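You operate a simulated robot arm through the tools that you are given. There is no shell and no other tool. Be economical: measure what you need, move in short steps, check, and stop when the job is done.

Carry out the task below with a simulated robot arm. There is one attempt and no reset: what you move stays moved.

TASK
Put the tiny carton that says "blue" from the ends bench top on the white paper pad and the tiny carton marked "RED" on top of the big white bobbin.

It is judged by the outcome, as a careful person would: the job done as asked, and still so three seconds after it is handed in. It fails if anything else is knocked over, pushed out of place, dropped, spilled or broken.

THE ROBOT
A 7-joint arm with a two-finger parallel gripper, fixed in place. Base frame: the origin is at the foot of the arm, x ahead of it, y to its left, z up; the work surface is at about z = 0.76. Lengths are in m, angles in degrees, forces in N, time in s.
With the tool pointing down near the work surface it reaches from about 0.3 to 0.7 m from the base axis. Its first joint turns from -66.0 to 66.0 degrees. Payload 1.57 kg.
Tool frame: the origin (TCP) lies between the finger pads and is the grasp point; the fingertips stand 0.03 m ahead of it; z points along the fingers, y is the line along which they close. The gripper opens to 0.11 m. The fingers are 0.024 m wide and 0.012 m thick; the gripper's body (0.048 by 0.112 m) begins 0.078 m behind the TCP.
Orientation is that of the tool frame in the base frame, as a unit quaternion [w, x, y, z]. With the fingers straight down and closing along the base's y, the tool's x points along the base's -x, its y along +y and its z along -z.

THE INTERFACE
- The arm moves only by the tool send_rows. Its argument "increments" is a list that holds one entry, the list of rows, each a list of 7 numbers: the shift along the tool's x, y, z in units of 40 mm (1.0 is 40 mm), then the turn, a rotation vector about the tool's x, y, z in units of 4 degrees (1.0 is 4 degrees), then the finger opening in m, from 0 to 0.11. In form: [[[tx, ty, tz, rx, ry, rz, hand], ...]]. A call has 1 to 20 rows; each row shifts and turns the commanded pose from where the row before left it, along the tool's axes as they then stand. A call with a number of a shift or a turn outside -1 to 1 is refused whole. A row lasts 0.2 s, in which the tool goes at most 0.05 m and 8.6 degrees; a call with a longer step from one row to the next is refused whole, and so is a gripper value outside its range. A pose out of reach is approached as far as the arm can. The call stops where the force on the tool passes 40 N (or 10 N more than at its start, if that is more) or the arm is blocked; 0.2 s more then pass. The fingers move at their own pace (about 0.108 m/s each) and stop on an object; they squeeze with about 24 N. The grip force told is the motor's: it shows also when the fingers shut on nothing. Time passes only in rows, and 0.2 s behind the last, so rows that do not move let the fingers close. It gives the time, the measured TCP pose, the force on the tool (base axes), the opening and the grip force at its end, in the units of the frame above (readings bear some noise).
- Cameras (640 x 400 px; columns grow to the right, rows downward): "scene" is fixed at [0.1507, -0.395, 1.3828]; the picture's right is [0.84, -0.54, 0.00], its down [-0.41, -0.65, -0.64] and it looks along [0.34, 0.54, -0.77] (base axes); focal length 320 px, centre (320, 200). "wrist" rides on the gripper at [-0.036, 0, -0.08] in the tool frame; the picture's right is [0.00, -1.00, 0.00], its down [0.97, 0.00, -0.24] and it looks along [0.24, 0.00, 0.97] (tool axes); focal length 218 px, centre (320, 200).
- get_image(camera): a new picture of that camera. No time passes.
- point_at(camera, pixels): for up to 12 pixels [column, row] of the newest picture of that camera ("zoom" is the newest enlarged one), the place [x, y, z] in the base frame of the surface seen there, good to about 0.002 m. No time passes.
- close_up(camera, box): a new picture of the part [left, top, right, bottom] of that camera's present view, enlarged. No time passes.
- close_job(): hands the job in; it is judged then, once.

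Work in short steps. Measure before you move; look again where a grasp or a placing could have gone wrong, and mend it. You have 60 turns and 22 pictures in all, the two below and enlarged ones among them. Open the gripper and draw the arm clear of the work before you hand the job in, unless the task says otherwise; then end with one line.

The tools are called after ">>>" by a JSON object that holds its "fn" and its "kwargs". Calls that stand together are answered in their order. send_rows: Moves the arm, as the interface text tells. Its arguments: {"type":"object","properties":{"increments":{"type":"array","items":{"type":"array","items":{"type":"array","items":{"type":"number"}}}}},"required":["increments"]} The other tools are called the same way: get_image (camera) takes a picture; point_at (camera, pixels) gives the place of the surface under pixels of a picture; close_up (camera, box) takes an enlarged picture of a part of a camera's view; close_job () hands the job in.

At the start:

```text
t: 0.0
ee_pos: [0.4134, -0.1373, 1.1127]
tool_rot: [0.0, 0.0, 1.0, 0.0]
ft_force: [0.0, -1.1, -0.1]
finger_gap: 0.1101
gripper_force: 0.1
```

scene: 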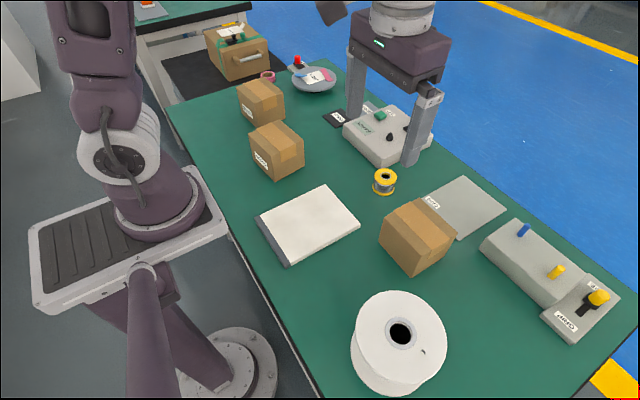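
wrist: 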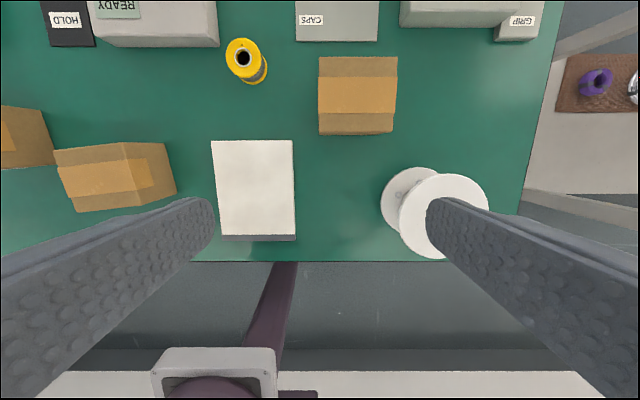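

The scene shows three cartons near (262,102), (277,150) and (417,237), with labels I can't read yet. I'll enlarge them.

>>> {"fn": "close_up", "kwargs": {"camera": "scene", "box": [220, 60, 348, 190]}}

>>> {"fn": "close_up", "kwargs": {"camera": "scene", "box": [340, 160, 520, 280]}}

```text
3.08 times, centred on (284, 125) of scene
```

zoom: 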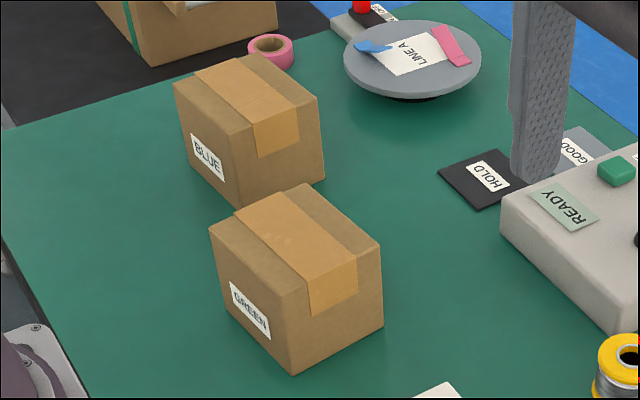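

```text
3.33 times, centred on (430, 220) of scene
```

zoom: 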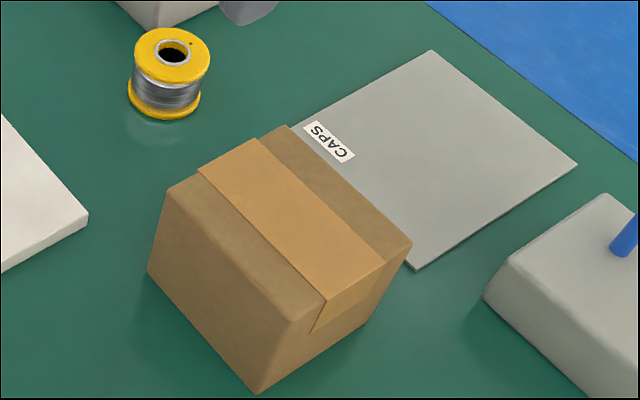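

The far carton reads BLUE and the middle one GREEN. The one at (417,237) shows no label on the faces I can see, so it is presumably RED. I'll measure the cartons, pad and bobbin.

>>> {"fn": "point_at", "kwargs": {"camera": "scene", "pixels": [[238, 87], [264, 79], [282, 92], [256.4, 101], [251, 133], [242, 102], [257, 126], [282, 115], [251, 133], [281, 125], [302, 142], [277, 152]]}}

>>> {"fn": "point_at", "kwargs": {"camera": "scene", "pixels": [[386, 217], [419, 200], [455, 233], [421, 254], [258, 217], [325, 188], [357, 223], [290, 259], [357, 328], [400, 293], [445, 335], [398, 370]]}}

>>> {"fn": "get_image", "kwargs": {"camera": "wrist"}}

```text
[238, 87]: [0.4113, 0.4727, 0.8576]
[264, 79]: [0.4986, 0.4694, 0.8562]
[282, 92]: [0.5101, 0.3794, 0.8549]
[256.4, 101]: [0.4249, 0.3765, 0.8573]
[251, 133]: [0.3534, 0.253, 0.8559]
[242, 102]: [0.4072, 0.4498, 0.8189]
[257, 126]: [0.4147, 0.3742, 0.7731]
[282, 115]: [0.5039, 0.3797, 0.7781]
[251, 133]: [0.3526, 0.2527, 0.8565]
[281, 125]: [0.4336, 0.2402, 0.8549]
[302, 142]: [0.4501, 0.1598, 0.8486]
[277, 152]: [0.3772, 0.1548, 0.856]
```

```text
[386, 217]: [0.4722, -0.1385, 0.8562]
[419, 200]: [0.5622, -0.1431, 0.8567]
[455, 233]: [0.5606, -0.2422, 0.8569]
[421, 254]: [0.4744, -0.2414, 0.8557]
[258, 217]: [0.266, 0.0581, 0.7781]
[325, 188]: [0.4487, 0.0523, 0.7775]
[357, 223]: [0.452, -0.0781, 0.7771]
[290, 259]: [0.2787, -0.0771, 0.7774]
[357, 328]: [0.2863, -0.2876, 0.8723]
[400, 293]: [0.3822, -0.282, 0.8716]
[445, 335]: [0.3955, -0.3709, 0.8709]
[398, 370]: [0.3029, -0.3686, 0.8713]
```

```text
17 pictures are left
```

wrist: 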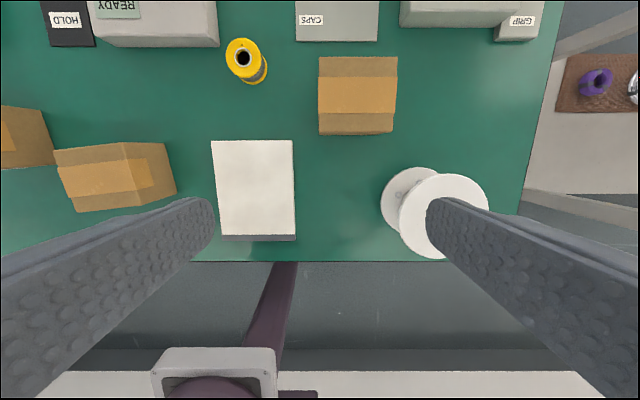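

Measured so far:

| Object | Position | Size |
|---|---|---|
| BLUE carton | centre about (0.461, 0.424), top z 0.857 | about 0.09 × 0.10 |
| RED candidate | centre about (0.517, -0.191) | similar |
| Pad | centre about (0.365, -0.01), top z 0.777 | 0.18 × 0.13 |
| Bobbin | top z 0.871 | not measured yet |

I'll move over BLUE, staying high.

>>> {"fn": "send_rows", "kwargs": {"increments": [[[-0.078, 0.935, 0, 0, 0, 0, 0.11], [-0.078, 0.935, 0, 0, 0, 0, 0.11], [-0.078, 0.935, 0, 0, 0, 0, 0.11], [-0.078, 0.935, 0, 0, 0, 0, 0.11], [-0.078, 0.935, 0, 0, 0, 0, 0.11], [-0.078, 0.935, 0, 0, 0, 0, 0.11], [-0.078, 0.935, 0, 0, 0, 0, 0.11], [-0.078, 0.935, 0, 0, 0, 0, 0.11], [-0.078, 0.935, 0, 0, 0, 0, 0.11], [-0.078, 0.935, 0, 0, 0, 0, 0.11], [-0.078, 0.935, 0, 0, 0, 0, 0.11], [-0.078, 0.935, 0, 0, 0, 0, 0.11], [-0.078, 0.935, 0, 0, 0, 0, 0.11], [-0.078, 0.935, 0, 0, 0, 0, 0.11], [-0.078, 0.935, 0, 0, 0, 0, 0.11]]]}}

>>> {"fn": "send_rows", "kwargs": {"increments": [[[0, 0, 0, 0, 0, -1, 0.11], [0, 0, 0, 0, 0, -1, 0.11], [0, 0, 0, 0, 0, -1, 0.11], [0, 0, 0, 0, 0, -1, 0.11], [0, 0, 0, 0, 0, -1, 0.11], [0, 0, 0, 0, 0, -1, 0.11], [0, 0, 0, 0, 0, -1, 0.11], [0, 0, 0, 0, 0, -1, 0.11], [0, 0, 0, 0, 0, -1, 0.11], [0, 0, 0, 0, 0, -1, 0.11], [0, 0, 0, 0, 0, -1, 0.11], [0, 0, 0, 0, 0, -1, 0.11], [0, 0, 0, 0, 0, -1, 0.11], [0, 0, 0, 0, 0, -1, 0.11], [0, 0, 0, 0, 0, -1, 0.11], [0, 0, 0, 0, 0, -1, 0.11], [0, 0, 0, 0, 0, -1, 0.11], [0, 0, 0, 0, 0, -1, 0.11], [0, 0, 0, 0, 0, -1, 0.11]]]}}

>>> {"fn": "send_rows", "kwargs": {"increments": [[[0, 0, 0.5, 0, 0, -1, 0.11], [0, 0, 0.5, 0, 0, -1, 0.11], [0, 0, 0.5, 0, 0, -1, 0.11], [0, 0, 0.5, 0, 0, -0.5, 0.11], [0, 0, 0.5, 0, 0, 0, 0.11], [0, 0, 0, 0, 0, 0, 0.11]]]}}

>>> {"fn": "get_image", "kwargs": {"camera": "wrist"}}

```text
t: 3.2
ee_pos: [0.4527, 0.4139, 1.1115]
tool_rot: [-0.001, 0.001, 1.0, 0.0]
ft_force: [0.5, 0.0, -0.2]
finger_gap: 0.1097
gripper_force: 0.1
out of reach, approached as far as the arm can: row 15
```

```text
t: 7.2
ee_pos: [0.4539, 0.4125, 1.1131]
tool_rot: [-0.001, -0.616, 0.788, 0.0]
ft_force: [-0.2, 0.5, -0.6]
finger_gap: 0.1104
gripper_force: 0.1
```

```text
t: 8.6
ee_pos: [0.4529, 0.4149, 1.0113]
tool_rot: [0.0, -0.707, 0.707, -0.001]
ft_force: [0.1, 0.5, -0.4]
finger_gap: 0.1098
gripper_force: 0.1
```

```text
16 pictures are left
```

wrist: 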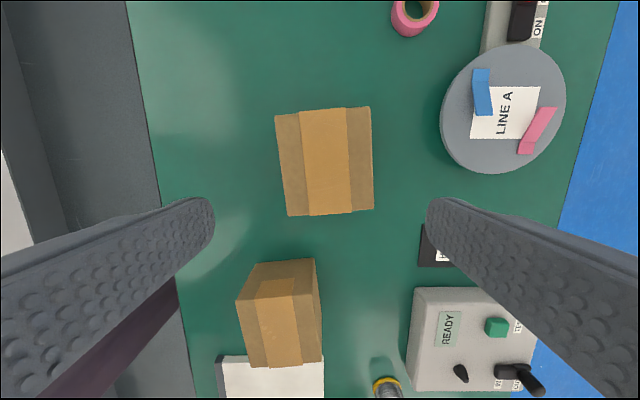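

The wrist view shows BLUE's top at about (275,115), (370,106), (374,209) and (288,215). I'll measure its corners precisely.

>>> {"fn": "point_at", "kwargs": {"camera": "wrist", "pixels": [[278, 118], [367, 109], [371, 207], [290, 213], [279, 140], [287, 190], [368, 130], [370, 190], [300, 214], [360, 209], [290, 115], [350, 110]]}}

```text
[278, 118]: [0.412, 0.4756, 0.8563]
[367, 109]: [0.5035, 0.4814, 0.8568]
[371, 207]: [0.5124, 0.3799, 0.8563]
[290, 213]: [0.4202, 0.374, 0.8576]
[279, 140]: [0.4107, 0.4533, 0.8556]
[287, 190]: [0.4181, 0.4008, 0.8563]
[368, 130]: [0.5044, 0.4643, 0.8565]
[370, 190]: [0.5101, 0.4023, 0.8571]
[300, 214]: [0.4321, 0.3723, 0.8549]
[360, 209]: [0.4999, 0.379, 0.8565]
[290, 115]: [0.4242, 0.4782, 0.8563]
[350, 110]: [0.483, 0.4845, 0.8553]
```

BLUE's centre is (0.462, 0.428), turned about 4.4° counter-clockwise, and about 0.095 wide along x. I'll shift, turn to match, and lower to just above it.

>>> {"fn": "send_rows", "kwargs": {"increments": [[[-0.325, -0.23, 0, 0, 0, 0, 0.11], [0, 0, 0.4, 0, 0, -0.55, 0.11], [0, 0, 0.5, 0, 0, -0.55, 0.11], [0, 0, 0.5, 0, 0, 0, 0.11], [0, 0, 0.5, 0, 0, 0, 0.11], [0, 0, 0.5, 0, 0, 0, 0.11], [0, 0, 0, 0, 0, 0, 0.11]]]}}

>>> {"fn": "get_image", "kwargs": {"camera": "wrist"}}

```text
t: 10.2
ee_pos: [0.4625, 0.4257, 0.9159]
tool_rot: [0.0, 0.734, -0.68, 0.0]
ft_force: [0.3, -0.6, 0.3]
finger_gap: 0.1099
gripper_force: 0.2
```

```text
15 pictures are left
```

wrist: 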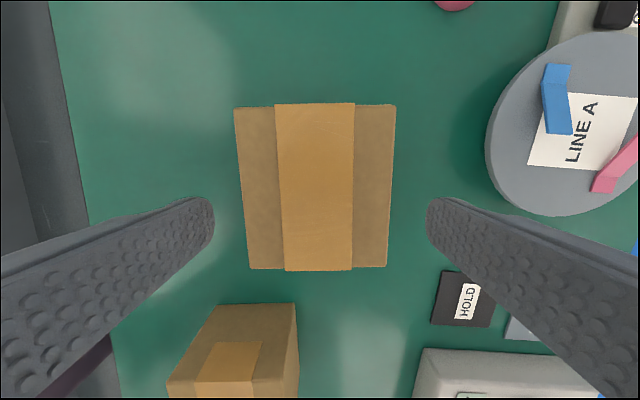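

The carton sits evenly between the fingers, centred at about column 316. I'll lower to z of about 0.815 and close.

>>> {"fn": "send_rows", "kwargs": {"increments": [[[0, 0.03, 0.5, 0, 0, 0, 0.11], [0, 0, 0.5, 0, 0, 0, 0.11], [0, 0, 0.5, 0, 0, 0, 0.11], [0, 0, 0.5, 0, 0, 0, 0.11], [0, 0, 0.5, 0, 0, 0, 0.11], [0, 0, 0, 0, 0, 0, 0.11], [0, 0, 0, 0, 0, 0, 0.08], [0, 0, 0, 0, 0, 0, 0.08], [0, 0, 0, 0, 0, 0, 0.08]]]}}

```text
t: 12.2
ee_pos: [0.4621, 0.425, 0.8172]
tool_rot: [0.001, 0.733, -0.68, 0.0]
ft_force: [-0.5, 0.6, -0.2]
finger_gap: 0.1001
gripper_force: 24.3
```

It's gripped at 0.100 m with 24 N. I'll lift 0.16 m straight up and square the yaw.

>>> {"fn": "send_rows", "kwargs": {"increments": [[[0, 0, -0.5, 0, 0, 0, 0.08], [0, 0, -0.7, 0, 0, 0, 0.08], [0, 0, -0.7, 0, 0, 0, 0.08], [0, 0, -0.7, 0, 0, 0, 0.08], [0, 0, -0.7, 0, 0, 0, 0.08], [0, 0, -0.7, 0, 0, 0.55, 0.08], [0, 0, 0, 0, 0, 0.55, 0.08], [0, 0, 0, 0, 0, 0, 0.08]]]}}

>>> {"fn": "send_rows", "kwargs": {"increments": [[[0.4, 0.09, 0, 0, 0, 0, 0.08], [0.81, 0.176, 0, 0, 0, 0, 0.08], [0.81, 0.176, 0, 0, 0, 0, 0.08], [0.81, 0.176, 0, 0, 0, 0, 0.08], [0.81, 0.176, 0, 0, 0, 0, 0.08], [0.81, 0.176, 0, 0, 0, 0, 0.08], [0.81, 0.176, 0, 0, 0, 0, 0.08], [0.81, 0.176, 0, 0, 0, 0, 0.08], [0.81, 0.176, 0, 0, 0, 0, 0.08], [0.81, 0.176, 0, 0, 0, 0, 0.08], [0.81, 0.176, 0, 0, 0, 0, 0.08], [0.81, 0.176, 0, 0, 0, 0, 0.08], [0.81, 0.176, 0, 0, 0, 0, 0.08], [0.81, 0.176, 0, 0, 0, 0, 0.08], [0, 0, 0, 0, 0, 0, 0.08]]]}}

>>> {"fn": "get_image", "kwargs": {"camera": "scene"}}

```text
t: 14.0
ee_pos: [0.4627, 0.4277, 0.9765]
tool_rot: [0.0, -0.707, 0.707, 0.0]
ft_force: [-0.5, 0.2, -2.6]
finger_gap: 0.1
gripper_force: 23.5
```

```text
t: 17.2
ee_pos: [0.3671, -0.0116, 0.9773]
tool_rot: [0.0, -0.707, 0.707, 0.0]
ft_force: [0.6, -0.2, -2.3]
finger_gap: 0.1002
gripper_force: 24.4
```

```text
14 pictures are left
```

scene: 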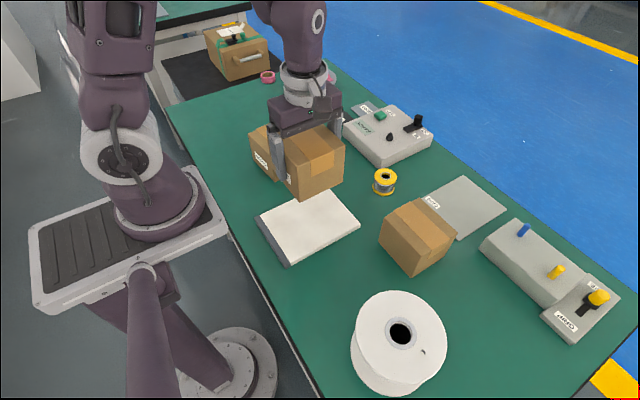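

The carton hangs over the pad at (0.367, -0.012). Contact is expected near TCP z 0.835, so I'll lower to just above that.

>>> {"fn": "send_rows", "kwargs": {"increments": [[[0, 0, 0.7, 0, 0, 0, 0.08], [0, 0, 0.7, 0, 0, 0, 0.08], [0, 0, 0.7, 0, 0, 0, 0.08], [0, 0, 0.7, 0, 0, 0, 0.08], [0, 0, 0.4, 0, 0, 0, 0.08], [0, 0, 0.2, 0, 0, 0, 0.08], [0, 0, 0, 0, 0, 0, 0.08]]]}}

>>> {"fn": "send_rows", "kwargs": {"increments": [[[0, 0, 0.05, 0, 0, 0, 0.08], [0, 0, 0.05, 0, 0, 0, 0.08], [0, 0, 0, 0, 0, 0, 0.08]]]}}

```text
t: 18.8
ee_pos: [0.3669, -0.012, 0.84]
tool_rot: [0.0, 0.707, -0.707, 0.001]
ft_force: [-0.7, -0.1, -2.8]
finger_gap: 0.1001
gripper_force: 24.2
```

```text
t: 19.6
ee_pos: [0.3662, -0.0114, 0.8366]
tool_rot: [0.0, -0.707, 0.708, 0.0]
ft_force: [-0.2, -0.2, -2.5]
finger_gap: 0.0998
gripper_force: 24.3
```

>>> {"fn": "send_rows", "kwargs": {"increments": [[[0, 0, 0.04, 0, 0, 0, 0.08], [0, 0, 0.02, 0, 0, 0, 0.08], [0, 0, 0, 0, 0, 0, 0.08]]]}}

```text
t: 20.4
ee_pos: [0.3667, -0.0116, 0.8343]
tool_rot: [0.0, -0.707, 0.707, 0.0]
ft_force: [0.5, -0.2, -3.6]
finger_gap: 0.1001
gripper_force: 23.5
```

>>> {"fn": "send_rows", "kwargs": {"increments": [[[0, 0, 0.04, 0, 0, 0, 0.08], [0, 0, 0, 0, 0, 0, 0.08]]]}}

```text
t: 21.0
ee_pos: [0.3678, -0.0128, 0.8322]
tool_rot: [0.0, 0.708, -0.706, 0.0]
ft_force: [-2.3, 1.4, 23.4]
finger_gap: 0.1001
gripper_force: 24.1
```

The force has jumped to +23 N, so the carton is on the pad. I'll ease up slightly, open, and retreat straight up.

>>> {"fn": "send_rows", "kwargs": {"increments": [[[0, 0, -0.04, 0, 0, 0, 0.08], [0, 0, 0, 0, 0, 0, 0.11], [0, 0, 0, 0, 0, 0, 0.11], [0, 0, -0.3, 0, 0, 0, 0.11], [0, 0, -0.5, 0, 0, 0, 0.11], [0, 0, -0.7, 0, 0, 0, 0.11], [0, 0, -0.7, 0, 0, 0, 0.11], [0, 0, -0.7, 0, 0, 0, 0.11], [0, 0, -0.7, 0, 0, 0, 0.11], [0, 0, -0.7, 0, 0, 0, 0.11], [0, 0, 0, 0, 0, 0, 0.11]]]}}

>>> {"fn": "get_image", "kwargs": {"camera": "wrist"}}

```text
t: 23.4
ee_pos: [0.3671, -0.0113, 1.0055]
tool_rot: [0.001, 0.707, -0.707, 0.0]
ft_force: [0.5, 0.7, -0.1]
finger_gap: 0.1102
gripper_force: 0.0
```

```text
13 pictures are left
```

wrist: 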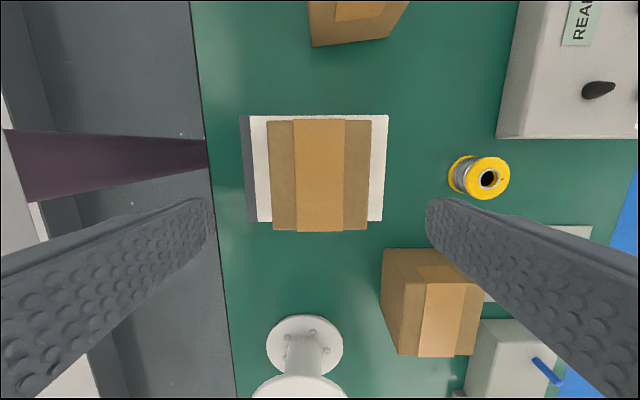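

BLUE rests on the pad. Next I'll move past the third carton so the wrist camera can see its far (+x) face and I can check the label.

>>> {"fn": "send_rows", "kwargs": {"increments": [[[0.5, -0.7, 0, 0, 0, 0, 0.11], [0.5, -0.7, 0, 0, 0, 0, 0.11], [0.5, -0.7, 0, 0, 0, 0, 0.11], [0.5, -0.7, 0, 0, 0, 0, 0.11], [0.5, -0.7, 0, 0, 0, 0, 0.11], [0.5, -0.7, 0, 0, 0, 0, 0.11], [0.5, -0.7, 0, 0, 0, 0, 0.11], [0.5, -0.7, 0, 0, 0, 0, 0.11], [0.5, -0.7, 0, 0, 0, 0, 0.11], [0, 0, 0, 0, 0, 0, 0.11]]]}}

>>> {"fn": "get_image", "kwargs": {"camera": "wrist"}}

```text
t: 25.6
ee_pos: [0.6197, -0.1935, 1.006]
tool_rot: [0.0, -0.707, 0.707, 0.0]
ft_force: [-0.1, 0.2, -0.2]
finger_gap: 0.11
gripper_force: 0.0
```

```text
12 pictures are left
```

wrist: 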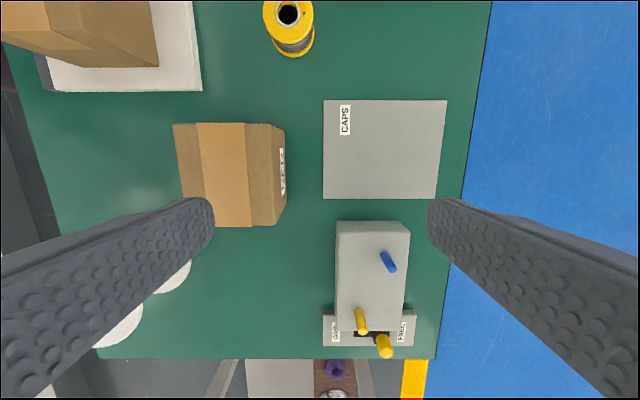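

There is a label on the +x face at (283,172). I'll enlarge it to read it, and measure the top's corners.

>>> {"fn": "close_up", "kwargs": {"camera": "wrist", "box": [240, 140, 320, 200]}}

>>> {"fn": "point_at", "kwargs": {"camera": "wrist", "pixels": [[176, 126], [269, 126], [273, 222], [186, 222], [179, 145], [184, 200], [270, 145], [272, 200]]}}

```text
6.67 times, centred on (280, 170) of wrist
```

zoom: 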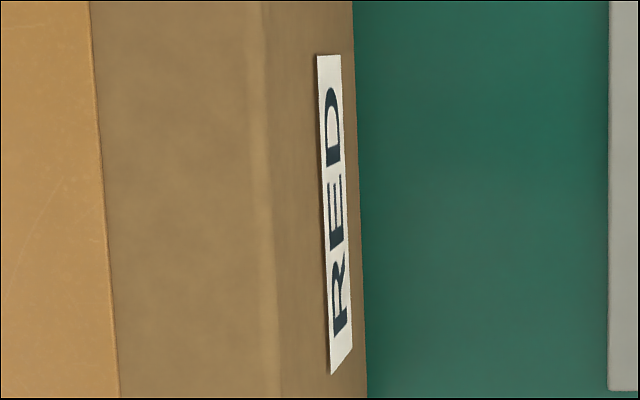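

```text
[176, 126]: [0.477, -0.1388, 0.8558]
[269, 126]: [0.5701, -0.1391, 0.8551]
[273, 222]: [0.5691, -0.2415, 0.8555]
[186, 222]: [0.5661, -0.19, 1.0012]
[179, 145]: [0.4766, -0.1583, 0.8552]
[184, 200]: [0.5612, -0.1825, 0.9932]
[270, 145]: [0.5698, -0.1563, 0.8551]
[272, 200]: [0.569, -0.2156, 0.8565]
```

The label reads RED. Its centre is about (0.522, -0.190) with yaw near 0, so I'll move over it and lower to just above.

>>> {"fn": "send_rows", "kwargs": {"increments": [[[0, 0.61, 0, 0, 0, 0, 0.11], [0, 0.61, 0, 0, 0, 0, 0.11], [0, 0.61, 0, 0, 0, 0, 0.11], [-0.08, 0.61, 0, 0, 0, 0, 0.11], [0, 0, 0.55, 0, 0, 0, 0.11], [0, 0, 0.55, 0, 0, 0, 0.11], [0, 0, 0.55, 0, 0, 0, 0.11], [0, 0, 0.55, 0, 0, 0, 0.11], [0, 0, 0, 0, 0, 0, 0.11]]]}}

>>> {"fn": "get_image", "kwargs": {"camera": "wrist"}}

```text
t: 27.6
ee_pos: [0.5225, -0.1889, 0.9175]
tool_rot: [0.0, 0.708, -0.706, 0.0]
ft_force: [0.2, 0.0, 0.4]
finger_gap: 0.1099
gripper_force: 0.1
```

```text
10 pictures are left
```

wrist: 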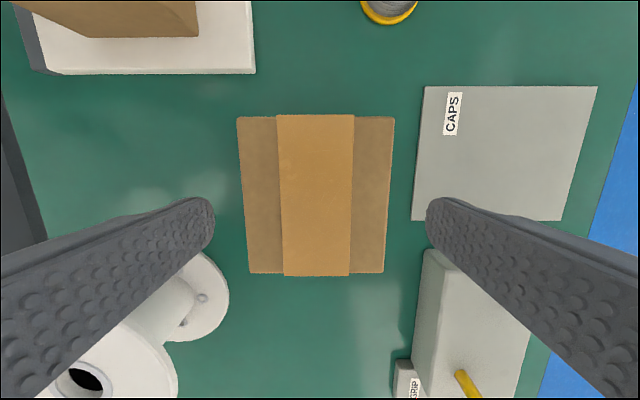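

The carton is centred. Before descending I'll check where the CAPS plate and control box sit relative to the +x finger.

>>> {"fn": "point_at", "kwargs": {"camera": "wrist", "pixels": [[414, 215], [420, 150], [428, 252], [422, 300], [240, 190], [389, 190], [165, 330], [222, 300]]}}

```text
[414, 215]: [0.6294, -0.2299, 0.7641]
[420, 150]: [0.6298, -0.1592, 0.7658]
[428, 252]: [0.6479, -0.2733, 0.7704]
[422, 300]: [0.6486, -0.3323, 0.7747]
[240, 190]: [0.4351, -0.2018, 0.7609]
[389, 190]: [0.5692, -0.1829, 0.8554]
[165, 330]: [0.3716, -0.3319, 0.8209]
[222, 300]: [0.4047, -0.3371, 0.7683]
```

There's clear space on that side, with the plate starting at x = 0.63. I'll lower to z of about 0.817 and grip.

>>> {"fn": "send_rows", "kwargs": {"increments": [[[0, 0.03, 0.5, 0, 0, 0, 0.11], [0, 0, 0.5, 0, 0, 0, 0.11], [0, 0, 0.5, 0, 0, 0, 0.11], [0, 0, 0.5, 0, 0, 0, 0.11], [0, 0, 0.5, 0, 0, 0, 0.11], [0, 0, 0, 0, 0, 0, 0.11], [0, 0, 0, 0, 0, 0, 0.08], [0, 0, 0, 0, 0, 0, 0.08], [0, 0, 0, 0, 0, 0, 0.08]]]}}

>>> {"fn": "send_rows", "kwargs": {"increments": [[[0, 0, -0.5, 0, 0, 0, 0.08], [0, 0, -0.8, 0, 0, 0, 0.08], [0, 0, -0.8, 0, 0, 0, 0.08], [0, 0, -0.8, 0, 0, 0, 0.08], [0, 0, -0.8, 0, 0, 0, 0.08], [0, 0, -0.8, 0, 0, 0, 0.08], [0, 0, -0.8, 0, 0, 0, 0.08], [0, 0, 0, 0, 0, 0, 0.08]]]}}

>>> {"fn": "point_at", "kwargs": {"camera": "scene", "pixels": [[356, 335], [372, 302], [400, 293], [430, 305], [444, 330], [436, 358], [400, 379], [367, 366], [400, 315], [380, 335], [420, 335], [400, 355]]}}

```text
t: 29.6
ee_pos: [0.5201, -0.1867, 0.8169]
tool_rot: [0.0, -0.707, 0.707, 0.001]
ft_force: [0.2, 0.9, -0.3]
finger_gap: 0.0999
gripper_force: 23.8
```

```text
t: 31.4
ee_pos: [0.5205, -0.1872, 1.0315]
tool_rot: [0.0, 0.707, -0.707, 0.0]
ft_force: [0.4, 1.1, -2.8]
finger_gap: 0.1002
gripper_force: 24.1
```

```text
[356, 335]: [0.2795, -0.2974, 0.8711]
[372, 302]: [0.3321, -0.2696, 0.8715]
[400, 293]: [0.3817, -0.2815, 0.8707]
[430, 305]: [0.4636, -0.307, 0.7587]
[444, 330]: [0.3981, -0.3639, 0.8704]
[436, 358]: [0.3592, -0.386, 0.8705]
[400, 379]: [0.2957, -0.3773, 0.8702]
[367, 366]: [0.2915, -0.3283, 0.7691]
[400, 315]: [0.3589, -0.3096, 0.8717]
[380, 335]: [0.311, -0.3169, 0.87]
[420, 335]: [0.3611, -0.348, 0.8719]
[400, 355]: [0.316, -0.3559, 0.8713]
```

RED is held and lifted. The bobbin's centre fits to about (0.338, -0.331), top z 0.871, so I'll move above it and lower partway.

>>> {"fn": "send_rows", "kwargs": {"increments": [[[0.2, 0.26, 0, 0, 0, 0, 0.08], [0.44, 0.57, 0, 0, 0, 0, 0.08], [0.44, 0.57, 0, 0, 0, 0, 0.08], [0.44, 0.57, 0, 0, 0, 0, 0.08], [0.44, 0.57, 0, 0, 0, 0, 0.08], [0.44, 0.57, 0, 0, 0, 0, 0.08], [0.44, 0.57, 0, 0, 0, 0, 0.08], [0.44, 0.57, 0, 0, 0, 0, 0.08], [0.24, 0.31, 0, 0, 0, 0, 0.08], [0, 0, 0.5, 0, 0, 0, 0.08], [0, 0, 0.5, 0, 0, 0, 0.08], [0, 0, 0.5, 0, 0, 0, 0.08], [0, 0, 0.5, 0, 0, 0, 0.08], [0, 0, 0, 0, 0, 0, 0.08]]]}}

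>>> {"fn": "get_image", "kwargs": {"camera": "scene"}}

```text
t: 34.4
ee_pos: [0.3379, -0.3288, 0.9504]
tool_rot: [0.0, 0.707, -0.707, -0.001]
ft_force: [-0.2, 0.4, -2.8]
finger_gap: 0.0998
gripper_force: 24.1
```

```text
9 pictures are left
```

scene: 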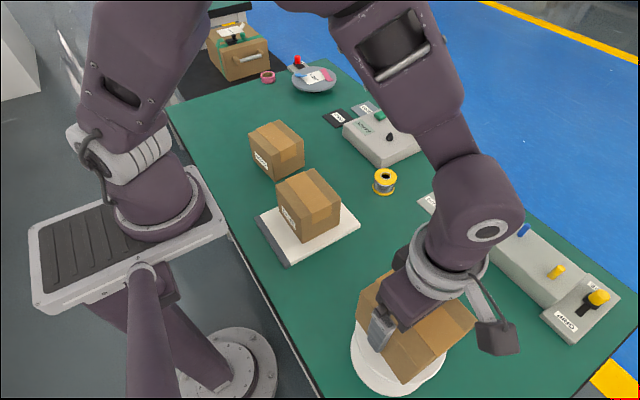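

BLUE sits well within the pad, and RED is centred over the bobbin. I'll lower to just above the expected contact at about 0.927, then use 1 mm steps.

>>> {"fn": "send_rows", "kwargs": {"increments": [[[0, 0, 0.3, 0, 0, 0, 0.08], [0, 0, 0.2, 0, 0, 0, 0.08], [0, 0, 0, 0, 0, 0, 0.08]]]}}

>>> {"fn": "send_rows", "kwargs": {"increments": [[[0, 0, 0.04, 0, 0, 0, 0.08], [0, 0, 0, 0, 0, 0, 0.08]]]}}

>>> {"fn": "send_rows", "kwargs": {"increments": [[[0, 0, 0.025, 0, 0, 0, 0.08], [0, 0, 0, 0, 0, 0, 0.08]]]}}

```text
t: 35.2
ee_pos: [0.338, -0.3287, 0.9295]
tool_rot: [-0.001, 0.707, -0.707, -0.001]
ft_force: [0.2, 0.1, -3.8]
finger_gap: 0.1002
gripper_force: 24.7
```

```text
t: 35.8
ee_pos: [0.3377, -0.3284, 0.9288]
tool_rot: [0.0, 0.707, -0.707, 0.001]
ft_force: [-0.6, -0.2, -3.3]
finger_gap: 0.0999
gripper_force: 24.1
```

```text
t: 36.4
ee_pos: [0.3369, -0.33, 0.9275]
tool_rot: [0.0, 0.707, -0.707, 0.001]
ft_force: [-0.1, -0.2, -3.9]
finger_gap: 0.0998
gripper_force: 24.3
```

>>> {"fn": "send_rows", "kwargs": {"increments": [[[0, 0, 0.02, 0, 0, 0, 0.08], [0, 0, 0, 0, 0, 0, 0.08]]]}}

```text
t: 37.0
ee_pos: [0.3384, -0.329, 0.9269]
tool_rot: [-0.001, 0.707, -0.707, 0.0]
ft_force: [-0.4, 0.4, 0.3]
finger_gap: 0.0995
gripper_force: 23.6
```

The weight is now off the hand (+0.3 N), so there is contact. I'll open, wait, and retreat upward.

>>> {"fn": "send_rows", "kwargs": {"increments": [[[0, 0, 0, 0, 0, 0, 0.11], [0, 0, 0, 0, 0, 0, 0.11], [0, 0, 0, 0, 0, 0, 0.11], [0, 0, -0.3, 0, 0, 0, 0.11], [0, 0, -0.5, 0, 0, 0, 0.11], [0, 0, -0.7, 0, 0, 0, 0.11], [0, 0, -0.7, 0, 0, 0, 0.11], [0, 0, -0.7, 0, 0, 0, 0.11], [0, 0, -0.7, 0, 0, 0, 0.11], [-0.8, 0, 0, 0, 0, 0, 0.11], [-0.8, 0, 0, 0, 0, 0, 0.11], [-0.8, 0, 0, 0, 0, 0, 0.11], [-0.8, 0, 0, 0, 0, 0, 0.11], [-0.8, 0, 0, 0, 0, 0, 0.11], [-0.8, 0, 0, 0, 0, 0, 0.11], [0, 0, 0, 0, 0, 0, 0.11]]]}}

>>> {"fn": "get_image", "kwargs": {"camera": "scene"}}

>>> {"fn": "get_image", "kwargs": {"camera": "wrist"}}

```text
t: 40.4
ee_pos: [0.3395, -0.1362, 1.0714]
tool_rot: [0.0, 0.707, -0.707, 0.0]
ft_force: [-1.0, 0.4, -0.4]
finger_gap: 0.1099
gripper_force: 0.0
```

```text
8 pictures are left
```

scene: 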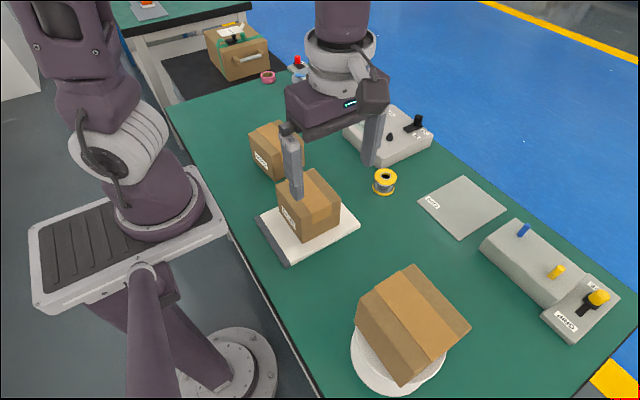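

```text
7 pictures are left
```

wrist: 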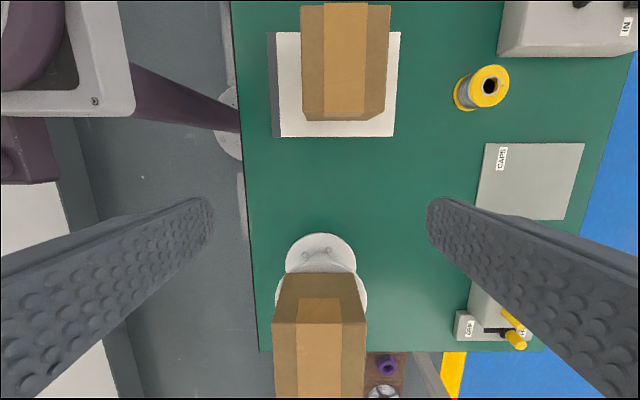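

Both cartons are upright and stable, with BLUE inside the pad and RED centred on the bobbin. The gripper is open and clear at z 1.07, so I'm handing in.

>>> {"fn": "close_job", "kwargs": {}}

```text
The job is handed in.
```

The BLUE carton is on the white paper pad and the RED carton is on top of the big white bobbin; nothing else was knocked or moved in the final pictures.
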